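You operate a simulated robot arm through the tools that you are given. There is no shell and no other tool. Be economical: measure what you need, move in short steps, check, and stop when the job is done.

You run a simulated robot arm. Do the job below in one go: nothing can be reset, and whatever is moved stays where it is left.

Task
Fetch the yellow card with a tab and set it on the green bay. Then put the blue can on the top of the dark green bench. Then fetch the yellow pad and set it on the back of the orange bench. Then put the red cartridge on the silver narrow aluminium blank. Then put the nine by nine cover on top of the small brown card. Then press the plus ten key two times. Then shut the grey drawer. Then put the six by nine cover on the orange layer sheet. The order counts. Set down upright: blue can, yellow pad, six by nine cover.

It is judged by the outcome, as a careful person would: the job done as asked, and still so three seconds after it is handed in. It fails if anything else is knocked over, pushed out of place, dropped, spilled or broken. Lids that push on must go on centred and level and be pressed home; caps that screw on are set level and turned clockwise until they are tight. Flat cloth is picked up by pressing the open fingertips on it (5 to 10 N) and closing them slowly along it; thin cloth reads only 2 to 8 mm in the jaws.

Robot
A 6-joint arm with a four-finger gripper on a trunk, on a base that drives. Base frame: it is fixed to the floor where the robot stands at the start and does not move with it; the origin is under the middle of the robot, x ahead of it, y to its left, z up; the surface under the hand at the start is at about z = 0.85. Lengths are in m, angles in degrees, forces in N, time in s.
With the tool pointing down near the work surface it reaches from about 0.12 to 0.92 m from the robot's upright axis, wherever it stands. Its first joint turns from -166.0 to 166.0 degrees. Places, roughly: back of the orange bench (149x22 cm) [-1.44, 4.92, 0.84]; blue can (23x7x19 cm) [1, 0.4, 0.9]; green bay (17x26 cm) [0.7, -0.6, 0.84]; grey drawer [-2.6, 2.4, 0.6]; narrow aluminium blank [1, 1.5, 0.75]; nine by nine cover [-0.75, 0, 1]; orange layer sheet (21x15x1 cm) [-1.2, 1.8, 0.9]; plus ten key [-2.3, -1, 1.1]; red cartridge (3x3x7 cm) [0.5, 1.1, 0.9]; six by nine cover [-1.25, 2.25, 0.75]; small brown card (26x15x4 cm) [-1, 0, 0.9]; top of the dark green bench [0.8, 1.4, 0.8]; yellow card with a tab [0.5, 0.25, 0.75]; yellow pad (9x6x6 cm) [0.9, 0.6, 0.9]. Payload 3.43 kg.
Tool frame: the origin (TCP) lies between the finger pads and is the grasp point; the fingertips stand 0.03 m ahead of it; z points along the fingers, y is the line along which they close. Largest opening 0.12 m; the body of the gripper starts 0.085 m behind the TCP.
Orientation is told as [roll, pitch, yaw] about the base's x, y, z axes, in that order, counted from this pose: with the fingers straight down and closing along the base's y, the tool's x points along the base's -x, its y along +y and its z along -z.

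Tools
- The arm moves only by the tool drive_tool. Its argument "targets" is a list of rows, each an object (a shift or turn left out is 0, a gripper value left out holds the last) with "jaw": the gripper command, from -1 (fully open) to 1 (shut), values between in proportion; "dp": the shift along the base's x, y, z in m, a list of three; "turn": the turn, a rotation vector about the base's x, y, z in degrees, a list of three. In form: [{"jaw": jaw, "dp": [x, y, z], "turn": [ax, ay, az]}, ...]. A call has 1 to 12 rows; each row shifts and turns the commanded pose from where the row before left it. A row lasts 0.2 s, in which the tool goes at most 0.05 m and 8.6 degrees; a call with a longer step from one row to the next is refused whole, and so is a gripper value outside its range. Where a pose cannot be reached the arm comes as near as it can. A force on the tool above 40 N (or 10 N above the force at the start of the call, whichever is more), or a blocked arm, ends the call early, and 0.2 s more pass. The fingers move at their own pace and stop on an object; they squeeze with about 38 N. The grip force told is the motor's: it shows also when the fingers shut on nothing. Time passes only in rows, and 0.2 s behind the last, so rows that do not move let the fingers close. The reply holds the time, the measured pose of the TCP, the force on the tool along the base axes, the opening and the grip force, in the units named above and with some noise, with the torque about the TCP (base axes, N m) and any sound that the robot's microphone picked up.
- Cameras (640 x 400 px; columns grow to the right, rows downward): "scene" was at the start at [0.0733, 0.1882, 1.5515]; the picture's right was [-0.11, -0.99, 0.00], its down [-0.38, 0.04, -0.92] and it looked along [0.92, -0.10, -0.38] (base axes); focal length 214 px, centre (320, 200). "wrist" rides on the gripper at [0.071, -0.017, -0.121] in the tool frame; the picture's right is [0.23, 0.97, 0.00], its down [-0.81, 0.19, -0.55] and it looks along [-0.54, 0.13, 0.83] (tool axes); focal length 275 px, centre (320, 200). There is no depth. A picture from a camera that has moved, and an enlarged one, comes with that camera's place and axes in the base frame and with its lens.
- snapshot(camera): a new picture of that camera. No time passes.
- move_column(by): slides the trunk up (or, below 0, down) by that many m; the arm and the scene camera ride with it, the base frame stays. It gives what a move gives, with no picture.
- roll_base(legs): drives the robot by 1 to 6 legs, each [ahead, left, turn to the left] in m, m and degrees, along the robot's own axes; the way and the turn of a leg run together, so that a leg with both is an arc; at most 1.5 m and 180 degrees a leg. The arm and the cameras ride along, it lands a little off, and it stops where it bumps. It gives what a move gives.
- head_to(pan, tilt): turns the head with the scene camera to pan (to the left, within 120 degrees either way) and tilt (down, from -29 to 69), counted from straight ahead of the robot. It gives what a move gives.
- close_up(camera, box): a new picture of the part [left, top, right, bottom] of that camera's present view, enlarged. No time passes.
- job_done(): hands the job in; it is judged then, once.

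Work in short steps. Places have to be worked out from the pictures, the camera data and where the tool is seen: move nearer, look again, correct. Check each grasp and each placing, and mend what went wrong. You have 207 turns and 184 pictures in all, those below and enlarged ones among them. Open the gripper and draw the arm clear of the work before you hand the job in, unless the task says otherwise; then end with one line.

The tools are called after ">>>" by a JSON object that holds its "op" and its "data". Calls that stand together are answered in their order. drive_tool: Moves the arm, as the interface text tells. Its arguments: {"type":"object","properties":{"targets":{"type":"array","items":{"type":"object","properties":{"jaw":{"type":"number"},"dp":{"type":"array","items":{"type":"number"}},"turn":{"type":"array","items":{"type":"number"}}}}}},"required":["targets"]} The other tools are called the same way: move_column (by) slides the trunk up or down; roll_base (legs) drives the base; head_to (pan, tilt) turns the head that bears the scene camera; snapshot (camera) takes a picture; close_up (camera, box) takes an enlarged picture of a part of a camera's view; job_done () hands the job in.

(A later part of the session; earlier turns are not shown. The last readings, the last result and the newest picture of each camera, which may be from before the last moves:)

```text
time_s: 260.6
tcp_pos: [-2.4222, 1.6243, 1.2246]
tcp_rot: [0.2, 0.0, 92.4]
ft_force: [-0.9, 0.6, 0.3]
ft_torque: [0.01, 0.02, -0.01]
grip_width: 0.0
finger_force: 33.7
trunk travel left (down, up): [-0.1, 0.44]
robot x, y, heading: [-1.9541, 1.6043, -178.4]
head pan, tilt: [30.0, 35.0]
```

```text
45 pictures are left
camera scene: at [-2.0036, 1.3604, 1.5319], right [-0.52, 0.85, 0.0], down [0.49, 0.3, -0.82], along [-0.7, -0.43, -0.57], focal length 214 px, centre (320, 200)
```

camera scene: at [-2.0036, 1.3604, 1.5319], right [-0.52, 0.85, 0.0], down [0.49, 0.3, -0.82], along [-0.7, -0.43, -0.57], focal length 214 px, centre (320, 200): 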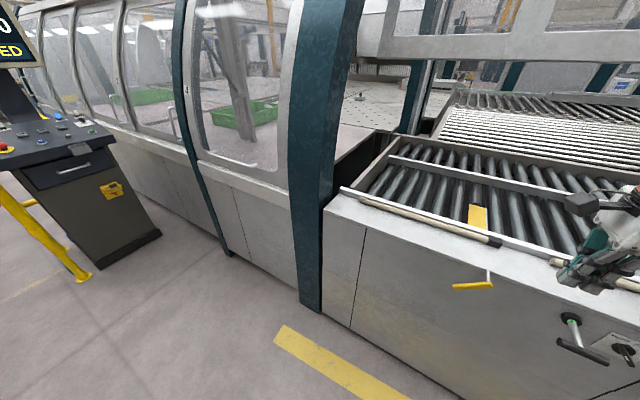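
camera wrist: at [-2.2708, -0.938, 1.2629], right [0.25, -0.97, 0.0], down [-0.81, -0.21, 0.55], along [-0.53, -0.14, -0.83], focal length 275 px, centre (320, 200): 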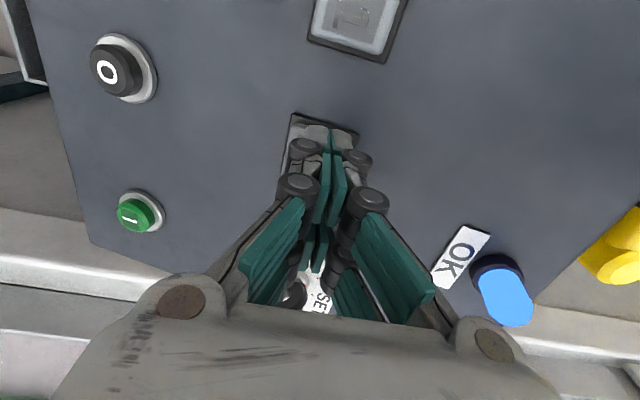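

The drawer is farther to the right. I slide right about 1.1 m so the drawer comes into view on my left.

>>> {"op": "roll_base", "data": {"legs": [[0, -1.1, -1.5]]}}

>>> {"op": "snapshot", "data": {"camera": "scene"}}

>>> {"op": "snapshot", "data": {"camera": "wrist"}}

```text
time_s: 266.2
tcp_pos: [-2.4244, 2.7333, 1.2236]
tcp_rot: [0.1, 0.1, 89.7]
ft_force: [-0.1, 0.2, 0.4]
ft_torque: [0.02, 0.02, 0.01]
grip_width: 0.0001
finger_force: 33.3
trunk travel left (down, up): [-0.1, 0.44]
robot x, y, heading: [-1.9631, 2.6951, 179.0]
head pan, tilt: [30.0, 35.0]
```

```text
44 pictures are left
camera scene: at [-2.0186, 2.4521, 1.5319], right [-0.48, 0.88, 0.0], down [0.5, 0.28, -0.82], along [-0.72, -0.4, -0.57], focal length 214 px, centre (320, 200)
```

scene: 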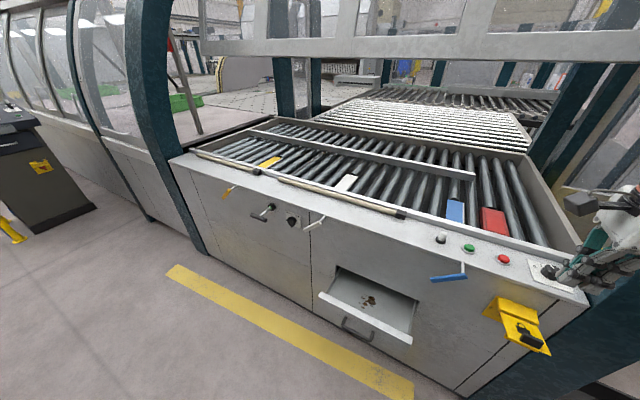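

```text
43 pictures are left
camera wrist: at [-2.4087, 2.6619, 1.3448], right [-0.97, -0.23, 0.0], down [-0.19, 0.81, 0.55], along [-0.13, 0.54, -0.83], focal length 275 px, centre (320, 200)
```

wrist: 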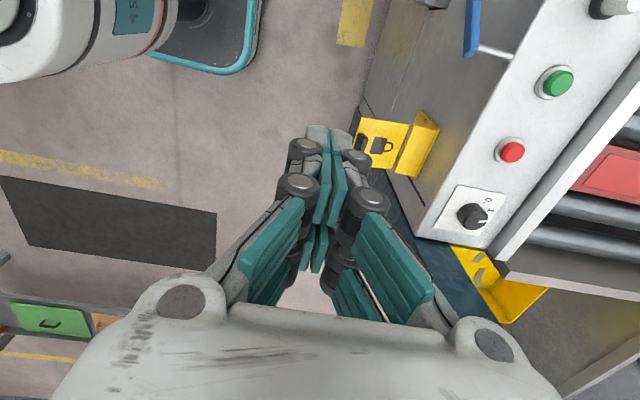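

The open drawer front is at x≈−2.485, y 2.20–2.58, z≈0.6; the machine face is at x≈−2.65. I zoom in on it.

>>> {"op": "close_up", "data": {"camera": "scene", "box": [290, 240, 450, 380]}}

>>> {"op": "move_column", "data": {"by": -0.08}}

>>> {"op": "drive_tool", "data": {"targets": [{"jaw": 1, "dp": [0.01, -0.04, 0], "turn": [0, 0, 8.5]}, {"dp": [0.01, -0.04, 0], "turn": [0, 0, 8.5]}, {"dp": [0.01, -0.04, 0], "turn": [0, 0, 8.5]}, {"dp": [0, -0.04, 0], "turn": [0, 0, 8.5]}, {"dp": [0, -0.04, 0], "turn": [0, 0, 8.5]}, {"dp": [0, -0.04, 0], "turn": [0, 0, 8.5]}, {"dp": [0, -0.04, 0], "turn": [0, 0, 8.5]}, {"dp": [0, -0.04, 0], "turn": [0, 0, 8.5]}, {"dp": [0, -0.02, 0], "turn": [0, 0, 8.5]}, {"turn": [0, 0, 8.5]}, {"turn": [0, 0, 5]}, {}]}}

```text
2.86 times, centred on (370, 310) of scene
camera zoom: at [-2.0186, 2.4521, 1.5319], right [-0.48, 0.88, 0.0], down [0.5, 0.28, -0.82], along [-0.72, -0.4, -0.57], focal length 613 px, centre (177, -114)
```

zoom: 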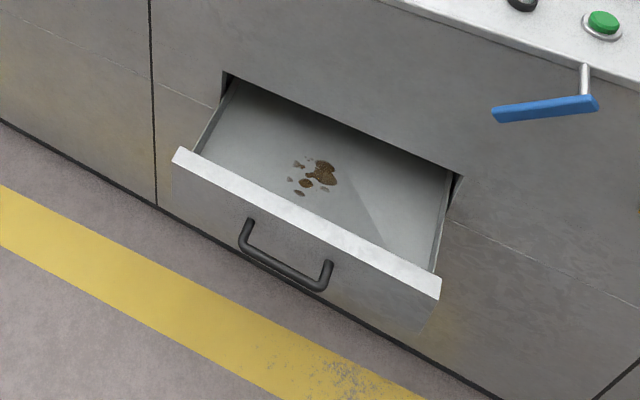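

```text
time_s: 267.4
tcp_pos: [-2.4265, 2.734, 1.1445]
tcp_rot: [0.2, 0.0, 89.8]
ft_force: [0.2, 0.4, 0.0]
ft_torque: [-0.02, -0.01, 0.0]
grip_width: 0.0
finger_force: 33.5
trunk travel left (down, up): [-0.02, 0.52]
robot x, y, heading: [-1.9587, 2.6964, 179.3]
head pan, tilt: [30.0, 35.0]
```

```text
time_s: 270.0
tcp_pos: [-2.3955, 2.3932, 1.1433]
tcp_rot: [0.2, 0.1, 180.0]
ft_force: [0.6, -0.1, 0.6]
ft_torque: [0.01, -0.01, -0.01]
grip_width: 0.0
finger_force: 33.6
trunk travel left (down, up): [-0.02, 0.52]
robot x, y, heading: [-1.9604, 2.6964, 178.8]
head pan, tilt: [30.0, 35.0]
```

The tool faces the right way. I tilt it 50° forward and descend in front of the drawer.

>>> {"op": "drive_tool", "data": {"targets": [{"jaw": 1, "dp": [0.02, 0, 0], "turn": [0, 8.3, 0]}, {"turn": [0, 8.3, 0]}, {"turn": [0, 8.3, 0]}, {"turn": [0, 8.3, 0]}, {"turn": [0, 8.3, 0]}, {"turn": [0, 8.3, 0]}, {"dp": [0, 0, -0.045]}, {"dp": [0, 0, -0.045]}, {"dp": [0, 0, -0.045]}, {"dp": [0, 0, -0.045]}, {"dp": [0, 0, -0.045]}, {}]}}

>>> {"op": "drive_tool", "data": {"targets": [{"jaw": 1, "dp": [0, 0, -0.045]}, {"dp": [0, 0, -0.045]}, {"dp": [0, 0, -0.045]}, {"dp": [0, 0, -0.045]}, {"dp": [0, 0, -0.045]}, {"dp": [0, 0, -0.035]}, {}]}}

>>> {"op": "snapshot", "data": {"camera": "wrist"}}

>>> {"op": "snapshot", "data": {"camera": "scene"}}

```text
time_s: 272.6
tcp_pos: [-2.3759, 2.3938, 0.92]
tcp_rot: [0.6, -49.7, 179.8]
ft_force: [-0.9, -0.7, 0.0]
ft_torque: [-0.01, -0.02, -0.03]
grip_width: 0.0
finger_force: 33.7
trunk travel left (down, up): [-0.02, 0.52]
robot x, y, heading: [-1.959, 2.6963, 178.9]
head pan, tilt: [30.0, 35.0]
```

```text
time_s: 274.2
tcp_pos: [-2.4284, 2.3107, 0.8143]
tcp_rot: [0.4, -49.6, 179.7]
ft_force: [-0.1, 0.0, 0.7]
ft_torque: [0.01, 0.05, 0.0]
grip_width: 0.0001
finger_force: 33.6
out of reach, approached as far as the arm can: row 1, 2, 3, 4, 5, 6
trunk travel left (down, up): [-0.02, 0.52]
robot x, y, heading: [-1.9604, 2.6984, 178.9]
head pan, tilt: [30.0, 35.0]
```

```text
41 pictures are left
camera wrist: at [-2.2909, 2.328, 0.8382], right [0.15, -0.97, -0.17], down [-0.1, -0.19, 0.98], along [-0.98, -0.13, -0.13], focal length 275 px, centre (320, 200)
```

wrist: 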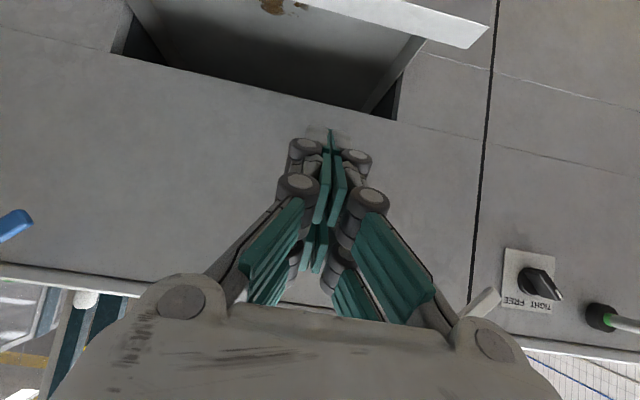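

```text
40 pictures are left
camera scene: at [-2.0188, 2.4516, 1.4518], right [-0.48, 0.88, 0.0], down [0.5, 0.28, -0.82], along [-0.72, -0.4, -0.57], focal length 214 px, centre (320, 200)
```

scene: 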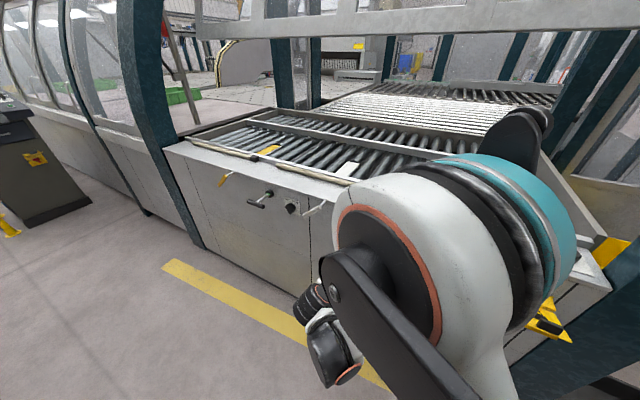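

The arm is too folded at this height. I back the base 22 cm to gain reach and try the descent again.

>>> {"op": "roll_base", "data": {"legs": [[-0.22, 0, 0]]}}

>>> {"op": "drive_tool", "data": {"targets": [{"jaw": 1, "dp": [-0.01, 0.03, -0.03]}, {"dp": [-0.015, 0.03, -0.03]}, {"dp": [-0.02, 0.02, -0.035]}, {"dp": [-0.02, 0, -0.035]}, {"dp": [-0.025, 0, -0.03]}, {"dp": [-0.03, 0, -0.02]}, {}]}}

>>> {"op": "snapshot", "data": {"camera": "wrist"}}

```text
time_s: 275.8
tcp_pos: [-2.2111, 2.3081, 0.8153]
tcp_rot: [0.3, -49.6, 179.9]
ft_force: [-0.4, -0.1, -0.8]
ft_torque: [-0.02, -0.03, 0.0]
grip_width: 0.0
finger_force: 33.6
trunk travel left (down, up): [-0.02, 0.52]
robot x, y, heading: [-1.7415, 2.69, 179.1]
head pan, tilt: [30.0, 35.0]
```

```text
time_s: 277.4
tcp_pos: [-2.3786, 2.3321, 0.7079]
tcp_rot: [0.5, -49.6, 179.8]
ft_force: [-1.1, -0.4, 0.1]
ft_torque: [-0.01, 0.0, -0.01]
grip_width: 0.0
finger_force: 33.1
out of reach, approached as far as the arm can: row 1, 2, 3, 4
trunk travel left (down, up): [-0.02, 0.52]
robot x, y, heading: [-1.7414, 2.6955, 179.0]
head pan, tilt: [30.0, 35.0]
```

```text
39 pictures are left
camera wrist: at [-2.2402, 2.3488, 0.732], right [0.15, -0.97, -0.17], down [-0.1, -0.19, 0.98], along [-0.98, -0.13, -0.13], focal length 275 px, centre (320, 200)
```

wrist: 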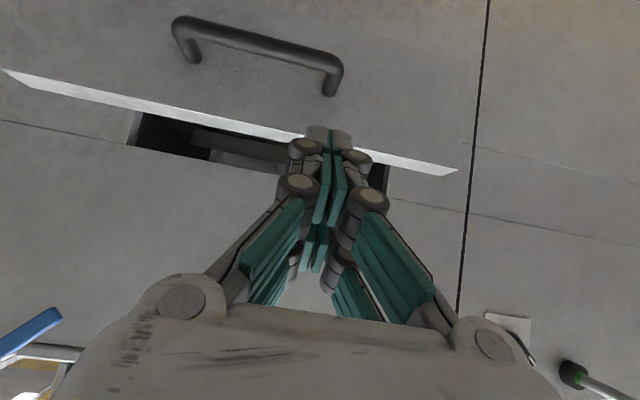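

Now the reach works. The drawer lip is at z≈0.646 and the handle at z≈0.60; I move the tips to y≈2.39, z≈0.62 in front of the panel.

>>> {"op": "drive_tool", "data": {"targets": [{"jaw": 1, "dp": [0, 0.03, -0.025]}, {"dp": [0, 0.028, -0.025]}, {"dp": [0, 0, -0.018]}, {}]}}

>>> {"op": "snapshot", "data": {"camera": "wrist"}}

```text
time_s: 278.4
tcp_pos: [-2.4175, 2.3577, 0.6651]
tcp_rot: [0.4, -49.6, 179.8]
ft_force: [0.5, 0.0, -0.8]
ft_torque: [0.03, 0.04, 0.03]
grip_width: 0.0
finger_force: 33.1
out of reach, approached as far as the arm can: row 1, 2, 3
trunk travel left (down, up): [-0.02, 0.52]
robot x, y, heading: [-1.7439, 2.6919, 179.0]
head pan, tilt: [30.0, 35.0]
```

```text
38 pictures are left
camera wrist: at [-2.2802, 2.3754, 0.6897], right [0.15, -0.97, -0.17], down [-0.11, -0.19, 0.98], along [-0.98, -0.13, -0.13], focal length 275 px, centre (320, 200)
```

wrist: 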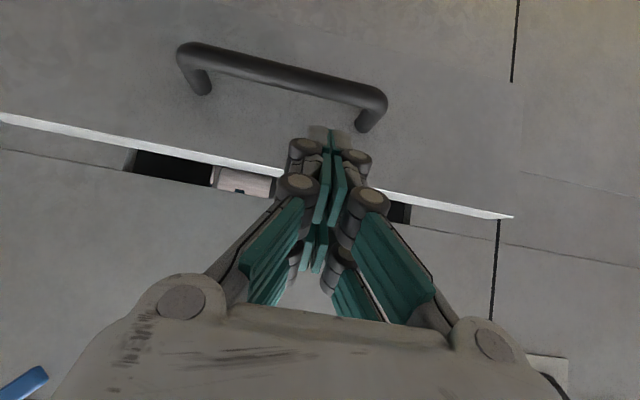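

The tips are nearly there, still a bit high. I go forward and down together.

>>> {"op": "drive_tool", "data": {"targets": [{"jaw": 1, "dp": [-0.012, 0.01, -0.02]}, {"dp": [-0.012, 0.01, -0.015]}, {}]}}

>>> {"op": "snapshot", "data": {"camera": "wrist"}}

```text
time_s: 279.2
tcp_pos: [-2.4471, 2.3749, 0.6374]
tcp_rot: [0.5, -50.1, -179.9]
ft_force: [-1.5, -0.3, 23.0]
ft_torque: [-0.08, 0.34, 0.03]
grip_width: 0.006
finger_force: 33.1
out of reach, approached as far as the arm can: row 1
trunk travel left (down, up): [-0.02, 0.52]
robot x, y, heading: [-1.743, 2.6917, 179.1]
head pan, tilt: [30.0, 35.0]
stopped in row 3: the force on the tool passed its limit at 43 N (the readings are from after the stop); the commanded pose is now the measured one
```

```text
37 pictures are left
camera wrist: at [-2.3088, 2.3917, 0.6588], right [0.16, -0.97, -0.17], down [-0.09, -0.19, 0.98], along [-0.98, -0.14, -0.12], focal length 275 px, centre (320, 200)
```

wrist: 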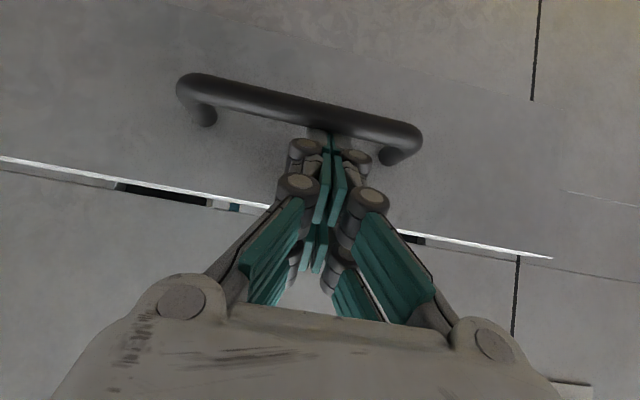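

The tips touched the handle bar from above. I rise 1 cm and push the panel straight in (−x).

>>> {"op": "drive_tool", "data": {"targets": [{"jaw": 1, "dp": [0, 0, 0.008]}, {"dp": [-0.015, 0.004, 0]}, {"dp": [-0.02, 0.004, 0]}, {"dp": [-0.02, 0, 0]}, {"dp": [-0.02, 0, 0]}, {}]}}

>>> {"op": "snapshot", "data": {"camera": "wrist"}}

```text
time_s: 280.6
tcp_pos: [-2.521, 2.3818, 0.6418]
tcp_rot: [0.5, -49.9, -180.1]
ft_force: [0.5, 0.2, -0.4]
ft_torque: [0.02, 0.01, 0.02]
grip_width: 0.0002
finger_force: 33.9
trunk travel left (down, up): [-0.02, 0.52]
robot x, y, heading: [-1.7395, 2.6958, 179.0]
head pan, tilt: [30.0, 35.0]
```

```text
36 pictures are left
camera wrist: at [-2.3834, 2.4, 0.6649], right [0.15, -0.97, -0.17], down [-0.1, -0.19, 0.98], along [-0.98, -0.13, -0.12], focal length 275 px, centre (320, 200)
```

wrist: 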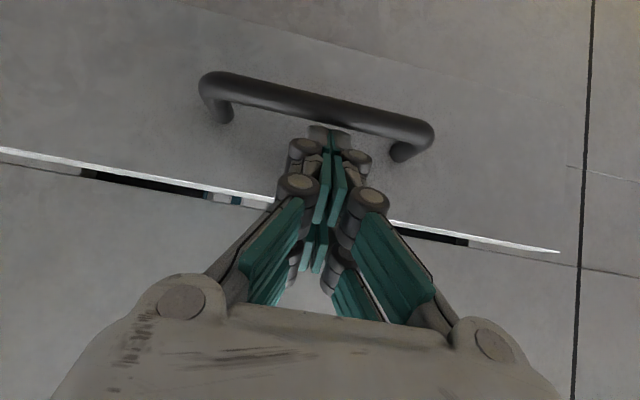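

The drawer is moving in with little force. I keep pushing.

>>> {"op": "drive_tool", "data": {"targets": [{"jaw": 1, "dp": [-0.02, 0, 0]}, {"dp": [-0.02, 0, 0]}, {"dp": [-0.02, 0, 0]}, {"dp": [-0.015, 0, 0]}, {}]}}

>>> {"op": "snapshot", "data": {"camera": "wrist"}}

```text
time_s: 281.8
tcp_pos: [-2.5974, 2.3841, 0.6432]
tcp_rot: [0.5, -49.9, 180.1]
ft_force: [0.1, 0.0, -0.6]
ft_torque: [-0.04, 0.01, 0.02]
grip_width: 0.0
finger_force: 33.4
trunk travel left (down, up): [-0.02, 0.52]
robot x, y, heading: [-1.741, 2.6976, 179.1]
head pan, tilt: [30.0, 35.0]
```

```text
35 pictures are left
camera wrist: at [-2.4592, 2.4008, 0.6654], right [0.15, -0.97, -0.17], down [-0.1, -0.19, 0.98], along [-0.98, -0.13, -0.12], focal length 275 px, centre (320, 200)
```

wrist: 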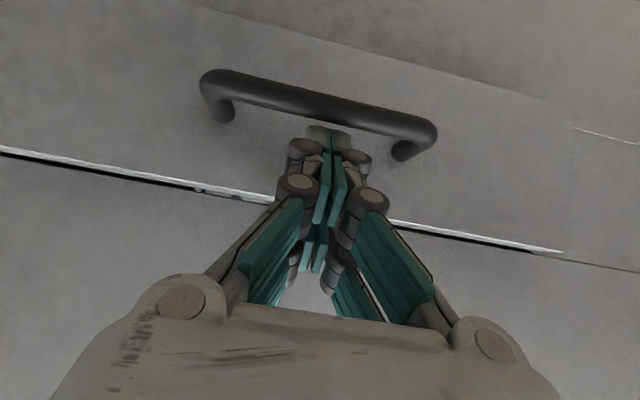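

Nearly shut. I push gently on until the force rises.

>>> {"op": "drive_tool", "data": {"targets": [{"jaw": 1, "dp": [-0.008, 0, 0]}, {"dp": [-0.008, 0, 0]}, {"dp": [-0.008, 0, 0]}, {"dp": [-0.008, 0, 0]}, {}]}}

>>> {"op": "snapshot", "data": {"camera": "wrist"}}

```text
time_s: 283.0
tcp_pos: [-2.6271, 2.3823, 0.6429]
tcp_rot: [0.5, -50.0, -180.0]
ft_force: [0.3, -0.6, -0.6]
ft_torque: [0.02, 0.0, 0.02]
grip_width: 0.0003
finger_force: 33.6
trunk travel left (down, up): [-0.02, 0.52]
robot x, y, heading: [-1.7405, 2.6922, 179.0]
head pan, tilt: [30.0, 35.0]
```

```text
34 pictures are left
camera wrist: at [-2.4903, 2.3996, 0.6657], right [0.16, -0.97, -0.17], down [-0.1, -0.19, 0.98], along [-0.98, -0.14, -0.12], focal length 275 px, centre (320, 200)
```

wrist: 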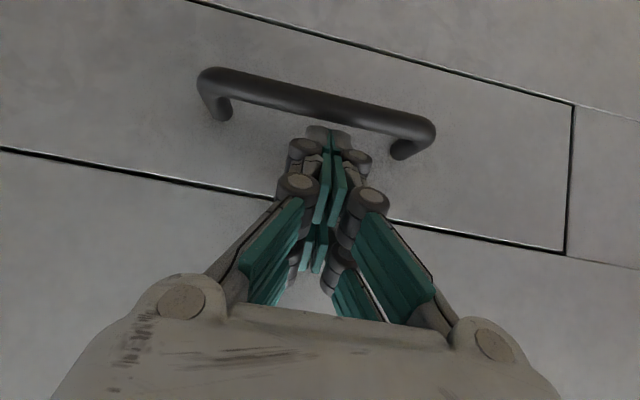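

It looks flush. I press a touch further to feel the stop.

>>> {"op": "drive_tool", "data": {"targets": [{"jaw": 1, "dp": [-0.004, 0, 0]}, {"dp": [-0.004, 0, 0]}, {"dp": [-0.004, 0, 0]}, {}]}}

```text
time_s: 283.5
tcp_pos: [-2.6294, 2.3812, 0.6424]
tcp_rot: [0.5, -49.7, -180.0]
ft_force: [15.3, 3.3, 6.3]
ft_torque: [0.0, 0.23, -0.15]
grip_width: 0.006
finger_force: 33.4
trunk travel left (down, up): [-0.02, 0.52]
robot x, y, heading: [-1.7391, 2.6937, 178.9]
head pan, tilt: [30.0, 35.0]
stopped in row 2: the force on the tool passed its limit at 49 N (the readings are from after the stop); the commanded pose is now the measured one
```

The drawer is at its stop. I back off and check that it stays shut.

>>> {"op": "drive_tool", "data": {"targets": [{"jaw": 1, "dp": [0.02, 0, 0]}, {"dp": [0.04, 0, 0.005]}, {"dp": [0.04, 0, 0.02]}, {"dp": [0.02, 0, 0.04]}, {"dp": [0.02, 0, 0.04]}, {"dp": [0.02, 0, 0.04]}, {"dp": [0, 0, 0.045]}, {"dp": [0, 0, 0.045]}, {}]}}

>>> {"op": "snapshot", "data": {"camera": "wrist"}}

```text
time_s: 285.5
tcp_pos: [-2.4731, 2.3824, 0.8761]
tcp_rot: [0.5, -49.8, 180.0]
ft_force: [0.0, -0.8, 0.8]
ft_torque: [-0.03, -0.04, 0.01]
grip_width: 0.0003
finger_force: 33.5
trunk travel left (down, up): [-0.02, 0.52]
robot x, y, heading: [-1.7406, 2.6941, 179.0]
head pan, tilt: [30.0, 35.0]
```

```text
33 pictures are left
camera wrist: at [-2.335, 2.4006, 0.8997], right [0.16, -0.97, -0.17], down [-0.1, -0.19, 0.98], along [-0.98, -0.13, -0.13], focal length 275 px, centre (320, 200)
```

wrist: 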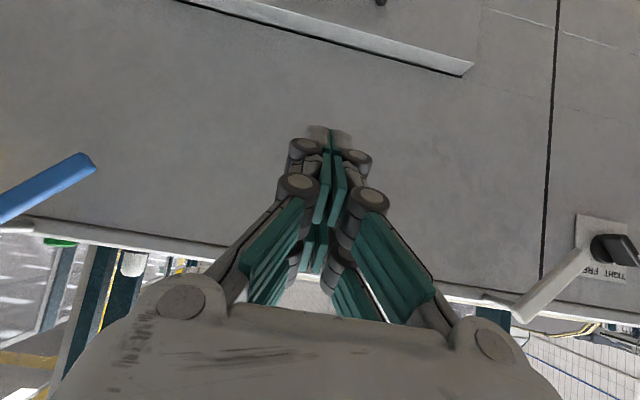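

I zoom in on the drawer edge: it may stand slightly proud.

>>> {"op": "close_up", "data": {"camera": "wrist", "box": [180, 0, 500, 120]}}

>>> {"op": "drive_tool", "data": {"targets": [{"jaw": 1, "dp": [0.03, 0, 0.035]}, {"dp": [0.03, 0, 0.035]}, {}]}}

>>> {"op": "close_up", "data": {"camera": "scene", "box": [240, 180, 520, 400]}}

```text
2.00 times, centred on (340, 60) of wrist
camera zoom: at [-2.335, 2.4006, 0.8997], right [0.16, -0.97, -0.17], down [-0.1, -0.19, 0.98], along [-0.98, -0.13, -0.13], focal length 551 px, centre (280, 480)
```

zoom: 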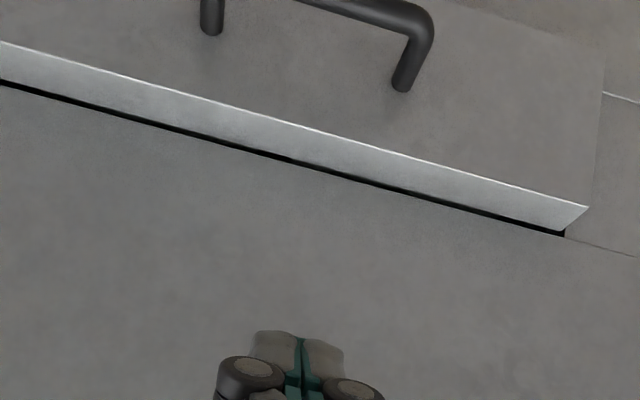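

```text
time_s: 286.3
tcp_pos: [-2.4103, 2.3826, 0.9481]
tcp_rot: [0.6, -49.8, 180.0]
ft_force: [0.3, -0.7, 0.5]
ft_torque: [0.01, 0.03, -0.01]
grip_width: 0.0001
finger_force: 33.6
trunk travel left (down, up): [-0.02, 0.52]
robot x, y, heading: [-1.7423, 2.6883, 179.1]
head pan, tilt: [30.0, 35.0]
```

```text
1.82 times, centred on (380, 290) of scene
camera zoom: at [-1.7991, 2.448, 1.4519], right [-0.49, 0.87, 0.0], down [0.5, 0.28, -0.82], along [-0.72, -0.4, -0.57], focal length 390 px, centre (211, 36)
```

zoom: 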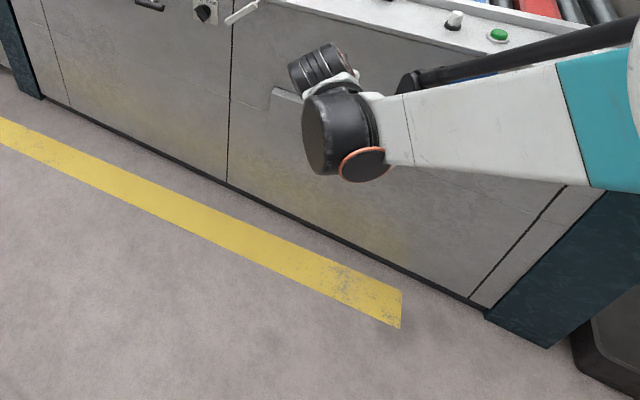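

The upper fingertips probably met the machine face above the lip while the drawer still stands about 2.5 cm proud. I go back lower, onto the panel/handle, and push again.

>>> {"op": "drive_tool", "data": {"targets": [{"jaw": 1, "dp": [-0.02, 0, -0.045]}, {"dp": [-0.02, 0, -0.045]}, {"dp": [-0.02, 0, -0.045]}, {"dp": [-0.02, 0, -0.045]}, {"dp": [-0.02, 0, -0.045]}, {"dp": [-0.01, 0, -0.045]}, {"dp": [-0.005, 0, -0.045]}, {"dp": [0, 0, -0.015]}, {}]}}

>>> {"op": "snapshot", "data": {"camera": "wrist"}}

```text
time_s: 288.3
tcp_pos: [-2.5263, 2.3829, 0.616]
tcp_rot: [0.4, -49.6, -180.0]
ft_force: [-1.1, 0.4, -0.2]
ft_torque: [0.02, 0.0, 0.0]
grip_width: 0.0002
finger_force: 33.3
trunk travel left (down, up): [-0.02, 0.52]
robot x, y, heading: [-1.7398, 2.6945, 179.0]
head pan, tilt: [30.0, 35.0]
```

```text
30 pictures are left
camera wrist: at [-2.3892, 2.4004, 0.639], right [0.16, -0.97, -0.17], down [-0.1, -0.19, 0.98], along [-0.98, -0.13, -0.13], focal length 275 px, centre (320, 200)
```

wrist: 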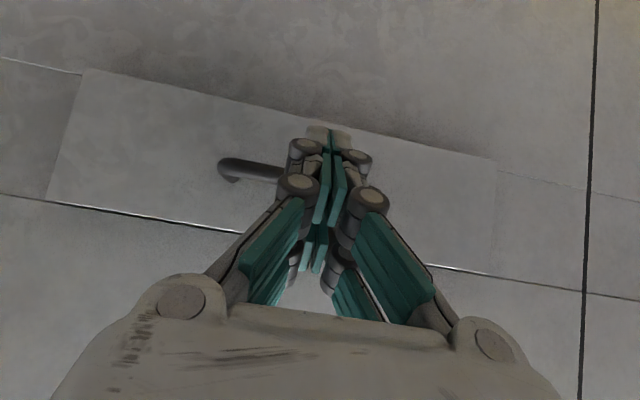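

The tips now face the handle height. I push straight in.

>>> {"op": "drive_tool", "data": {"targets": [{"jaw": 1, "dp": [-0.015, 0, 0]}, {"dp": [-0.015, 0, 0]}, {"dp": [-0.01, 0, 0]}, {"dp": [-0.01, 0, 0]}, {"dp": [-0.01, 0, 0]}, {"dp": [-0.01, 0, 0]}, {}]}}

>>> {"op": "snapshot", "data": {"camera": "wrist"}}

```text
time_s: 289.9
tcp_pos: [-2.5967, 2.3816, 0.6169]
tcp_rot: [0.5, -49.7, 180.0]
ft_force: [1.9, 0.6, 1.3]
ft_torque: [0.01, -0.03, 0.01]
grip_width: 0.0001
finger_force: 33.4
trunk travel left (down, up): [-0.02, 0.52]
robot x, y, heading: [-1.7412, 2.6923, 179.2]
head pan, tilt: [30.0, 35.0]
```

```text
29 pictures are left
camera wrist: at [-2.4581, 2.3992, 0.6397], right [0.16, -0.97, -0.17], down [-0.1, -0.19, 0.98], along [-0.98, -0.13, -0.13], focal length 275 px, centre (320, 200)
```

wrist: 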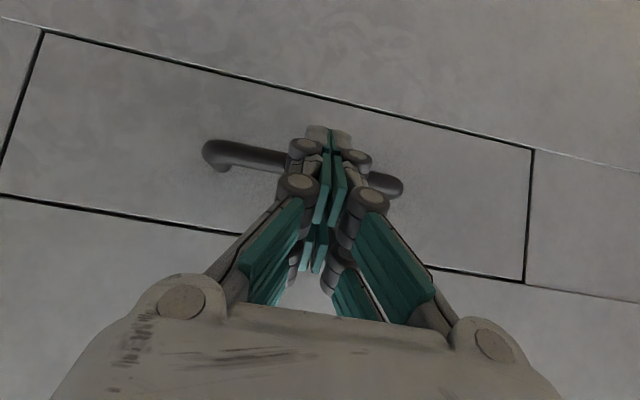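

Now the gap lines are even all round: flush. I press slightly to the stop, then back off and verify from above.

>>> {"op": "drive_tool", "data": {"targets": [{"jaw": 1, "dp": [-0.004, 0, 0]}, {"dp": [-0.003, 0, 0]}, {}]}}

>>> {"op": "drive_tool", "data": {"targets": [{"jaw": 1, "dp": [0.02, 0, 0]}, {"dp": [0.04, 0, 0]}, {"dp": [0.04, 0, 0.02]}, {"dp": [0.02, 0, 0.04]}, {"dp": [0.02, 0, 0.04]}, {"dp": [0.01, 0, 0.045]}, {"dp": [0, 0, 0.045]}, {"dp": [0, 0, 0.045]}, {"dp": [0, 0, 0.045]}, {}]}}

>>> {"op": "close_up", "data": {"camera": "wrist", "box": [160, 0, 500, 140]}}

```text
time_s: 290.4
tcp_pos: [-2.5986, 2.3807, 0.6186]
tcp_rot: [0.5, -49.7, -180.1]
ft_force: [15.3, 3.8, 17.5]
ft_torque: [0.0, 0.2, -0.18]
grip_width: 0.0059
finger_force: 33.2
trunk travel left (down, up): [-0.02, 0.52]
robot x, y, heading: [-1.7397, 2.6914, 179.3]
head pan, tilt: [30.0, 35.0]
stopped in row 2: the force on the tool passed its limit at 48 N (the readings are from after the stop); the commanded pose is now the measured one
```

```text
time_s: 292.6
tcp_pos: [-2.4489, 2.3825, 0.8949]
tcp_rot: [0.5, -49.5, -180.1]
ft_force: [0.1, -0.7, 0.5]
ft_torque: [0.01, 0.01, -0.02]
grip_width: 0.0
finger_force: 33.5
trunk travel left (down, up): [-0.02, 0.52]
robot x, y, heading: [-1.7426, 2.6905, 179.1]
head pan, tilt: [30.0, 35.0]
```

```text
1.88 times, centred on (330, 70) of wrist
camera zoom: at [-2.3109, 2.3997, 0.9187], right [0.16, -0.97, -0.17], down [-0.11, -0.19, 0.98], along [-0.98, -0.13, -0.13], focal length 518 px, centre (301, 445)
```

zoom: 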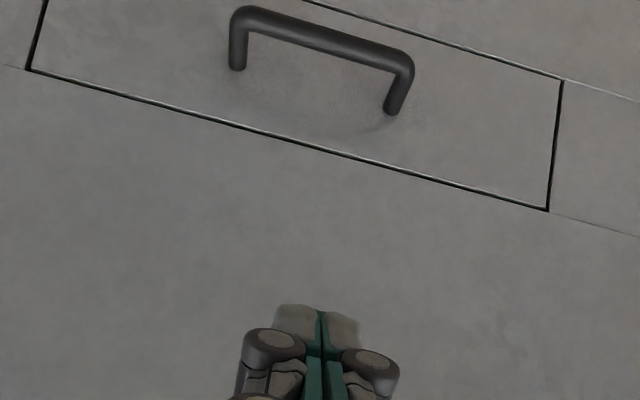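

The drawer is flush and stays shut. Last: the 6×9 cover. I raise, untilt and tuck the arm before turning round.

>>> {"op": "drive_tool", "data": {"targets": [{"jaw": 1, "dp": [0.03, 0, 0.035]}, {"dp": [0.03, 0.02, 0.035], "turn": [0, -8.3, 0]}, {"dp": [0.03, 0.03, 0.02], "turn": [0, -8.3, 0]}, {"dp": [0.03, 0.03, 0.02], "turn": [0, -8.3, 0]}, {"dp": [0.03, 0.03, 0.03], "turn": [0, -8.3, 0]}, {"dp": [0.03, 0.03, 0.03], "turn": [0, -8.3, 0]}, {"dp": [0.03, 0.03, 0.03], "turn": [0, -8.3, 0]}, {"dp": [0.03, 0.03, 0.03]}, {}]}}

>>> {"op": "move_column", "data": {"by": 0.1}}

>>> {"op": "head_to", "data": {"pan": 60, "tilt": 40}}

```text
refused: row 2 steps farther than a row can; nothing moved
```

```text
time_s: 293.9
tcp_pos: [-2.4492, 2.3815, 0.9947]
tcp_rot: [0.4, -49.4, -180.0]
ft_force: [0.5, 0.1, 0.7]
ft_torque: [-0.02, 0.0, -0.01]
grip_width: 0.0002
finger_force: 33.4
trunk travel left (down, up): [-0.12, 0.42]
robot x, y, heading: [-1.7397, 2.694, 179.2]
head pan, tilt: [30.0, 35.0]
```

```text
time_s: 294.9
tcp_pos: [-2.4492, 2.3827, 0.9947]
tcp_rot: [0.4, -49.4, -179.9]
ft_force: [-0.2, 0.0, -0.4]
ft_torque: [0.0, -0.02, 0.04]
grip_width: 0.0
finger_force: 33.4
trunk travel left (down, up): [-0.12, 0.42]
robot x, y, heading: [-1.7388, 2.6906, 179.1]
head pan, tilt: [60.0, 40.0]
```

One row was too long; I redo it with smaller steps.

>>> {"op": "drive_tool", "data": {"targets": [{"jaw": 1, "dp": [0.03, 0, 0.03]}, {"dp": [0.03, 0.02, 0.03], "turn": [0, -8.3, 0]}, {"dp": [0.03, 0.025, 0.02], "turn": [0, -8.3, 0]}, {"dp": [0.03, 0.025, 0.02], "turn": [0, -8.3, 0]}, {"dp": [0.03, 0.025, 0.025], "turn": [0, -8.3, 0]}, {"dp": [0.03, 0.025, 0.025], "turn": [0, -8.3, 0]}, {"dp": [0.03, 0.025, 0.025], "turn": [0, -8.0, 0]}, {"dp": [0.03, 0.025, 0.02]}, {"dp": [0, 0.035, 0.02]}, {"dp": [0, 0.035, 0.02]}, {"dp": [0, 0.035, 0]}, {}]}}

```text
time_s: 297.4
tcp_pos: [-2.2066, 2.6584, 1.2309]
tcp_rot: [0.4, 0.1, -180.0]
ft_force: [0.5, -0.4, 0.9]
ft_torque: [-0.01, 0.02, -0.01]
grip_width: 0.0
finger_force: 33.5
trunk travel left (down, up): [-0.12, 0.42]
robot x, y, heading: [-1.7407, 2.6905, 179.0]
head pan, tilt: [60.0, 40.0]
```

>>> {"op": "roll_base", "data": {"legs": [[0.15, 0.65, 0], [0, 0, 90], [0, 0, 91]]}}

>>> {"op": "head_to", "data": {"pan": 35, "tilt": 40}}

>>> {"op": "snapshot", "data": {"camera": "scene"}}

>>> {"op": "snapshot", "data": {"camera": "wrist"}}

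```text
time_s: 308.8
tcp_pos: [-1.4305, 2.0689, 1.2306]
tcp_rot: [0.4, 0.0, -0.8]
ft_force: [0.9, -0.1, 0.1]
ft_torque: [0.01, 0.01, -0.06]
grip_width: 0.0001
finger_force: 33.7
trunk travel left (down, up): [-0.12, 0.42]
robot x, y, heading: [-1.8968, 2.0389, -1.8]
head pan, tilt: [60.0, 40.0]
```

```text
time_s: 309.7
tcp_pos: [-1.4294, 2.0695, 1.2293]
tcp_rot: [0.6, 0.0, -0.9]
ft_force: [-0.6, 0.1, 0.0]
ft_torque: [0.0, 0.02, 0.0]
grip_width: 0.0
finger_force: 33.4
trunk travel left (down, up): [-0.12, 0.42]
robot x, y, heading: [-1.8984, 2.0433, -1.9]
head pan, tilt: [35.0, 40.0]
```

```text
27 pictures are left
camera scene: at [-1.8397, 2.2864, 1.5443], right [0.55, -0.84, 0.0], down [-0.54, -0.35, -0.77], along [0.64, 0.42, -0.64], focal length 214 px, centre (320, 200)
```

scene: 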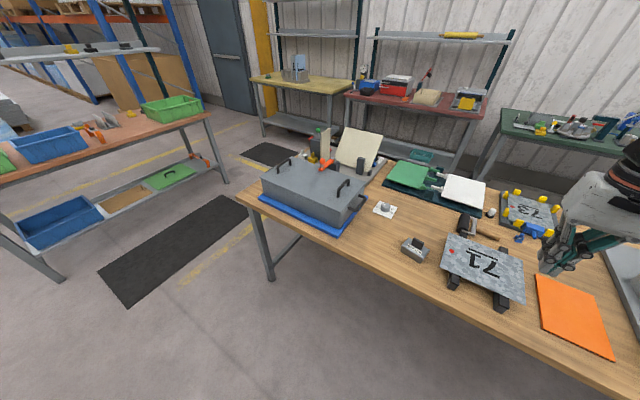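

```text
26 pictures are left
camera wrist: at [-1.5016, 2.0518, 1.3501], right [-0.21, 0.98, 0.01], down [0.81, 0.17, 0.55], along [0.54, 0.13, -0.83], focal length 275 px, centre (320, 200)
```

wrist: 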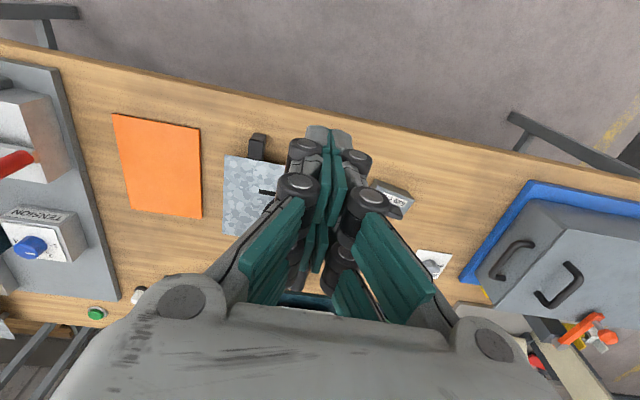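

I see the 6×9 cover and the orange sheet on the bench. I zoom both views for accuracy.

>>> {"op": "close_up", "data": {"camera": "scene", "box": [370, 210, 620, 370]}}

>>> {"op": "close_up", "data": {"camera": "wrist", "box": [340, 140, 480, 300]}}

```text
2.50 times, centred on (495, 290) of scene
camera zoom: at [-1.8397, 2.2864, 1.5443], right [0.55, -0.84, 0.0], down [-0.54, -0.35, -0.77], along [0.64, 0.42, -0.64], focal length 536 px, centre (-118, -25)
```

zoom: 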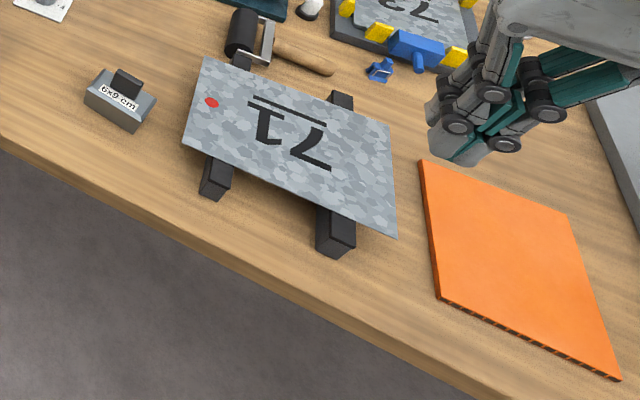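

```text
2.50 times, centred on (410, 220) of wrist
camera zoom: at [-1.5016, 2.0518, 1.3501], right [-0.21, 0.98, 0.01], down [0.81, 0.17, 0.55], along [0.54, 0.13, -0.83], focal length 688 px, centre (95, 150)
```

zoom: 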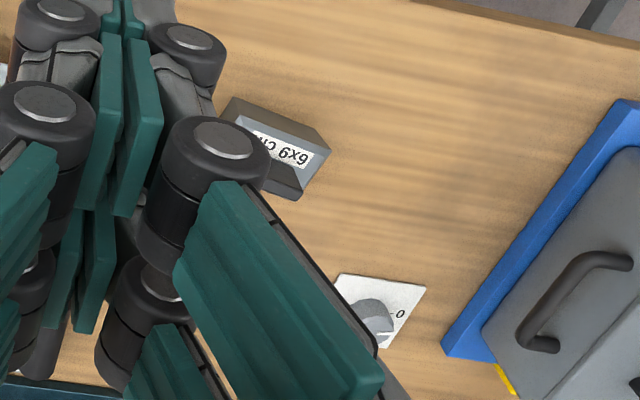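

I move the tool over the cover for a better view.

>>> {"op": "drive_tool", "data": {"targets": [{"jaw": 0, "dp": [0.03, 0.035, 0]}, {"dp": [0.03, 0.035, 0]}, {"dp": [0.035, 0.03, 0]}, {"dp": [0.035, 0.03, 0]}, {"dp": [0.04, 0.025, 0]}, {"dp": [0.04, 0.025, -0.01]}, {"dp": [0, 0, -0.04]}, {"dp": [0, 0, -0.04]}, {}]}}

>>> {"op": "snapshot", "data": {"camera": "wrist"}}

```text
time_s: 311.7
tcp_pos: [-1.2201, 2.2499, 1.1401]
tcp_rot: [0.5, 0.2, -0.9]
ft_force: [1.5, 0.3, 0.1]
ft_torque: [-0.05, 0.05, -0.01]
grip_width: 0.0599
finger_force: 0.3
trunk travel left (down, up): [-0.12, 0.42]
robot x, y, heading: [-1.9005, 2.0427, -1.8]
head pan, tilt: [35.0, 40.0]
```

```text
23 pictures are left
camera wrist: at [-1.2913, 2.2324, 1.2597], right [-0.21, 0.98, 0.01], down [0.81, 0.17, 0.55], along [0.54, 0.13, -0.83], focal length 275 px, centre (320, 200)
```

wrist: 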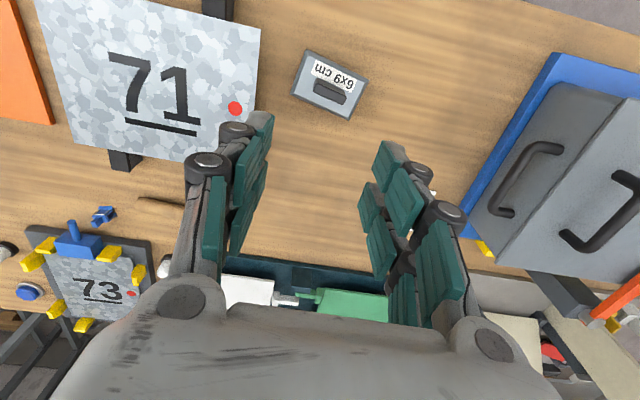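

The cover's bar handle is at about (−1.224, 2.262, 0.925), its axis −17° from y. I turn the tool to close across it and centre above.

>>> {"op": "drive_tool", "data": {"targets": [{"jaw": 0, "turn": [0, 0, -8.4]}, {"turn": [0, 0, -8.4]}, {"turn": [0, 0, -8.4]}, {"turn": [0, 0, -8.4]}, {"turn": [0, 0, -8.4]}, {"turn": [0, 0, -8.4]}, {"turn": [0, 0, -8.4]}, {"turn": [0, 0, -8.4]}, {"turn": [0, 0, -8.4]}, {"turn": [0, 0, -8.4]}, {"turn": [0, 0, -8.4]}, {"turn": [0, 0, -8.4]}]}}

>>> {"op": "drive_tool", "data": {"targets": [{"jaw": 0, "dp": [-0.004, 0.012, -0.03], "turn": [0, 0, -5.3]}, {"dp": [0, 0, -0.04]}, {"dp": [0, 0, -0.02]}, {}]}}

>>> {"op": "snapshot", "data": {"camera": "wrist"}}

>>> {"op": "close_up", "data": {"camera": "scene", "box": [360, 170, 480, 280]}}

```text
time_s: 314.3
tcp_pos: [-1.2194, 2.2491, 1.1387]
tcp_rot: [0.5, 0.0, -101.7]
ft_force: [0.9, 0.4, -0.4]
ft_torque: [0.01, 0.04, -0.01]
grip_width: 0.0599
finger_force: 0.1
trunk travel left (down, up): [-0.12, 0.42]
robot x, y, heading: [-1.8976, 2.042, -1.9]
head pan, tilt: [35.0, 40.0]
```

```text
time_s: 315.3
tcp_pos: [-1.2233, 2.2599, 1.0516]
tcp_rot: [0.6, 0.0, -106.9]
ft_force: [1.3, 0.4, 0.1]
ft_torque: [-0.02, 0.0, -0.01]
grip_width: 0.0602
finger_force: 0.0
trunk travel left (down, up): [-0.12, 0.42]
robot x, y, heading: [-1.8981, 2.0372, -2.0]
head pan, tilt: [35.0, 40.0]
```

```text
22 pictures are left
camera wrist: at [-1.2189, 2.3325, 1.1713], right [1.0, -0.06, 0.01], down [-0.06, -0.83, 0.55], along [-0.03, -0.55, -0.83], focal length 275 px, centre (320, 200)
```

wrist: 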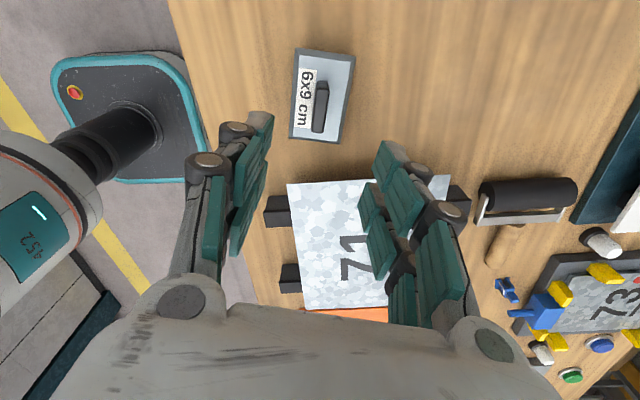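

```text
3.64 times, centred on (420, 225) of scene
camera zoom: at [-1.8395, 2.2865, 1.5443], right [0.55, -0.84, 0.0], down [-0.54, -0.35, -0.77], along [0.64, 0.42, -0.64], focal length 780 px, centre (-44, 109)
```

zoom: 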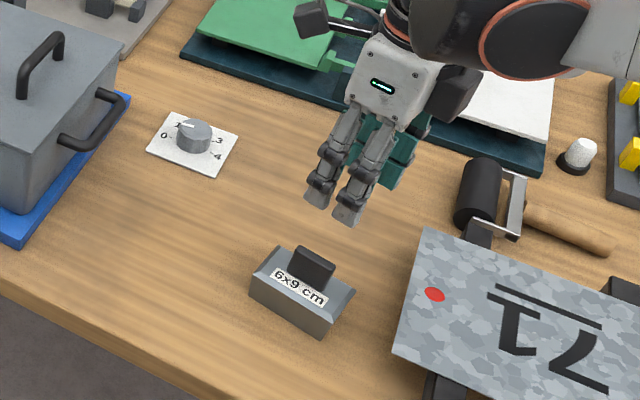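

Well centred at (−1.221, 2.262). I descend to TCP 0.965 and look.

>>> {"op": "drive_tool", "data": {"targets": [{"jaw": 0, "dp": [0.002, 0.001, -0.04]}, {"dp": [0, 0, -0.04]}, {}]}}

>>> {"op": "snapshot", "data": {"camera": "wrist"}}

>>> {"op": "close_up", "data": {"camera": "scene", "box": [380, 200, 460, 280]}}

```text
time_s: 316.1
tcp_pos: [-1.2212, 2.2612, 0.9702]
tcp_rot: [0.5, 0.0, -107.0]
ft_force: [-0.7, 0.1, -0.4]
ft_torque: [-0.01, 0.04, 0.01]
grip_width: 0.0601
finger_force: 0.1
trunk travel left (down, up): [-0.12, 0.42]
robot x, y, heading: [-1.9004, 2.0397, -1.8]
head pan, tilt: [35.0, 40.0]
```

```text
20 pictures are left
camera wrist: at [-1.2172, 2.3342, 1.0899], right [1.0, -0.06, 0.01], down [-0.06, -0.83, 0.55], along [-0.03, -0.55, -0.83], focal length 275 px, centre (320, 200)
```

wrist: 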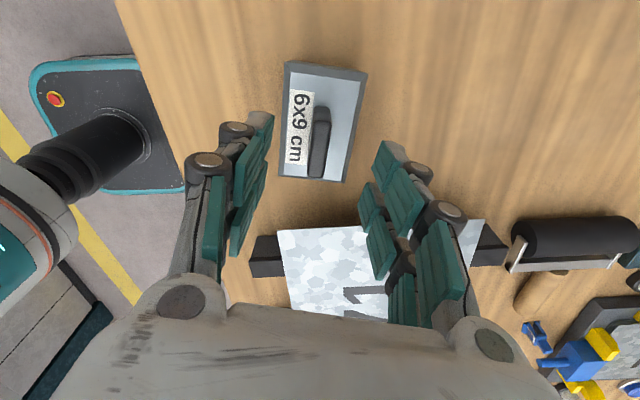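

```text
5.00 times, centred on (420, 240) of scene
camera zoom: at [-1.8393, 2.2865, 1.5443], right [0.55, -0.84, 0.0], down [-0.54, -0.35, -0.77], along [0.64, 0.42, -0.64], focal length 1072 px, centre (-180, 0)
```

zoom: 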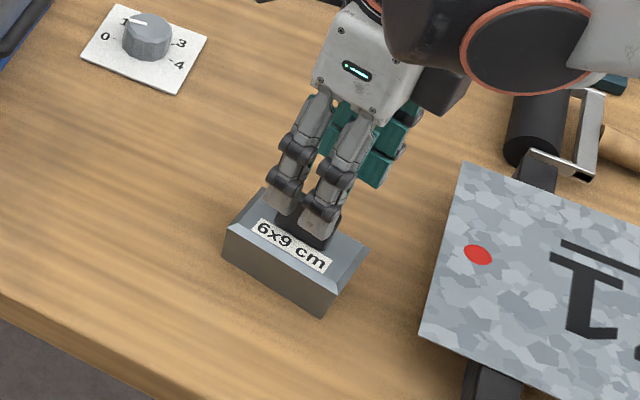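

The handle is at z≈0.92. I descend to TCP ≈0.936 in small steps, then close.

>>> {"op": "drive_tool", "data": {"targets": [{"jaw": 0.2, "dp": [0, 0.004, -0.015]}, {"dp": [0, 0, -0.01]}, {"dp": [0, 0, -0.006]}, {"dp": [0, 0, -0.004]}, {}]}}

>>> {"op": "drive_tool", "data": {"targets": [{"jaw": 0.4}, {"jaw": 0.6}, {"jaw": 0.8}, {"jaw": 1}, {}]}}

>>> {"op": "snapshot", "data": {"camera": "wrist"}}

```text
time_s: 317.3
tcp_pos: [-1.222, 2.2653, 0.9344]
tcp_rot: [0.5, 0.0, -107.0]
ft_force: [0.6, -0.3, 0.3]
ft_torque: [0.02, -0.02, 0.0]
grip_width: 0.048
finger_force: 0.0
trunk travel left (down, up): [-0.12, 0.42]
robot x, y, heading: [-1.8979, 2.0439, -2.1]
head pan, tilt: [35.0, 40.0]
```

```text
time_s: 318.5
tcp_pos: [-1.2215, 2.265, 0.9343]
tcp_rot: [0.6, 0.1, -106.9]
ft_force: [0.6, 0.3, 0.5]
ft_torque: [0.0, 0.01, -0.04]
grip_width: 0.0115
finger_force: 37.9
trunk travel left (down, up): [-0.12, 0.42]
robot x, y, heading: [-1.899, 2.0431, -1.6]
head pan, tilt: [35.0, 40.0]
```

```text
18 pictures are left
camera wrist: at [-1.2182, 2.3384, 1.055], right [1.0, -0.06, 0.01], down [-0.06, -0.83, 0.55], along [-0.03, -0.55, -0.83], focal length 275 px, centre (320, 200)
```

wrist: 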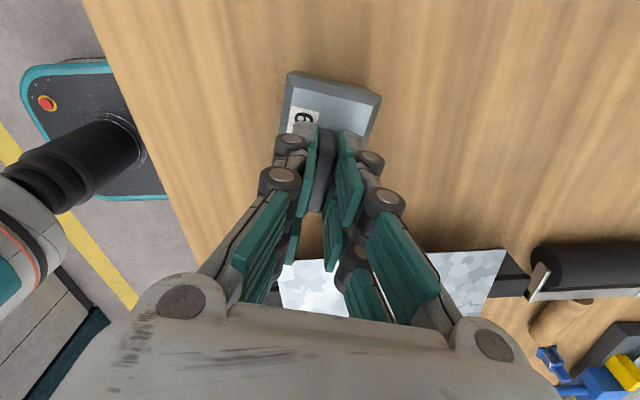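

Gripped. I lift, carry it over to the orange sheet's centre (−1.197, 1.81), and square it.

>>> {"op": "drive_tool", "data": {"targets": [{"jaw": 1, "dp": [0, 0, 0.02]}, {"dp": [0, 0, 0.04]}, {"dp": [0, 0, 0.045]}, {"dp": [0, 0, 0.045]}, {"dp": [0, 0, 0.045]}, {"dp": [0.003, -0.045, 0], "turn": [0, 0, 6]}, {"dp": [0.003, -0.045, 0], "turn": [0, 0, 6]}, {"dp": [0.003, -0.045, 0], "turn": [0, 0, 5]}, {"dp": [0.003, -0.045, 0]}, {"dp": [0.003, -0.045, 0]}, {"dp": [0.003, -0.045, 0]}, {}]}}

>>> {"op": "drive_tool", "data": {"targets": [{"jaw": 1, "dp": [0.003, -0.045, 0]}, {"dp": [0.003, -0.045, 0]}, {"dp": [0, -0.045, 0]}, {"dp": [0, -0.045, 0]}, {"dp": [0, -0.005, -0.03]}, {}]}}

>>> {"op": "snapshot", "data": {"camera": "wrist"}}

>>> {"op": "snapshot", "data": {"camera": "scene"}}

```text
time_s: 321.1
tcp_pos: [-1.2041, 1.9957, 1.1278]
tcp_rot: [0.5, 0.1, -90.1]
ft_force: [-0.8, -0.7, -1.2]
ft_torque: [0.02, 0.02, -0.01]
grip_width: 0.0116
finger_force: 37.2
trunk travel left (down, up): [-0.12, 0.42]
robot x, y, heading: [-1.8987, 2.0449, -1.9]
head pan, tilt: [35.0, 40.0]
```

```text
time_s: 322.5
tcp_pos: [-1.1962, 1.809, 1.1]
tcp_rot: [0.5, -0.1, -90.0]
ft_force: [0.0, -0.2, -1.0]
ft_torque: [-0.02, 0.01, 0.01]
grip_width: 0.0115
finger_force: 38.0
trunk travel left (down, up): [-0.12, 0.42]
robot x, y, heading: [-1.8963, 2.0423, -1.7]
head pan, tilt: [35.0, 40.0]
```

```text
17 pictures are left
camera wrist: at [-1.2148, 1.8809, 1.2205], right [0.97, 0.23, 0.01], down [0.19, -0.81, 0.55], along [0.13, -0.54, -0.83], focal length 275 px, centre (320, 200)
```

wrist: 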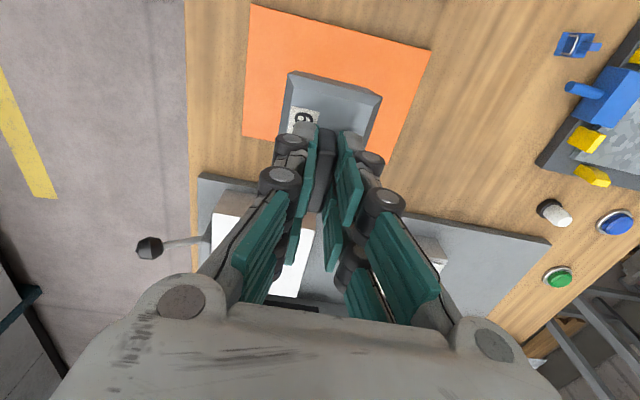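

```text
16 pictures are left
camera scene: at [-1.839, 2.2864, 1.5443], right [0.55, -0.84, 0.0], down [-0.54, -0.35, -0.77], along [0.64, 0.42, -0.64], focal length 214 px, centre (320, 200)
```

scene: 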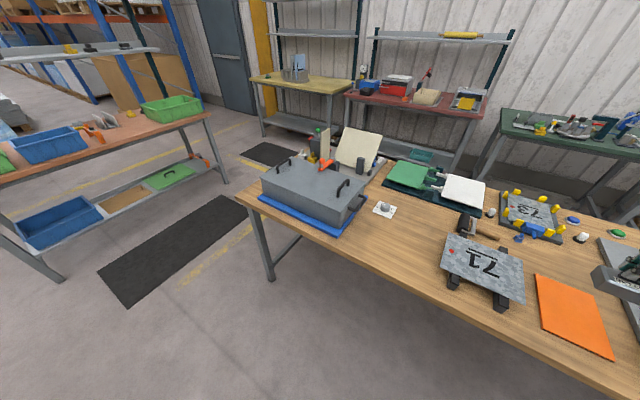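

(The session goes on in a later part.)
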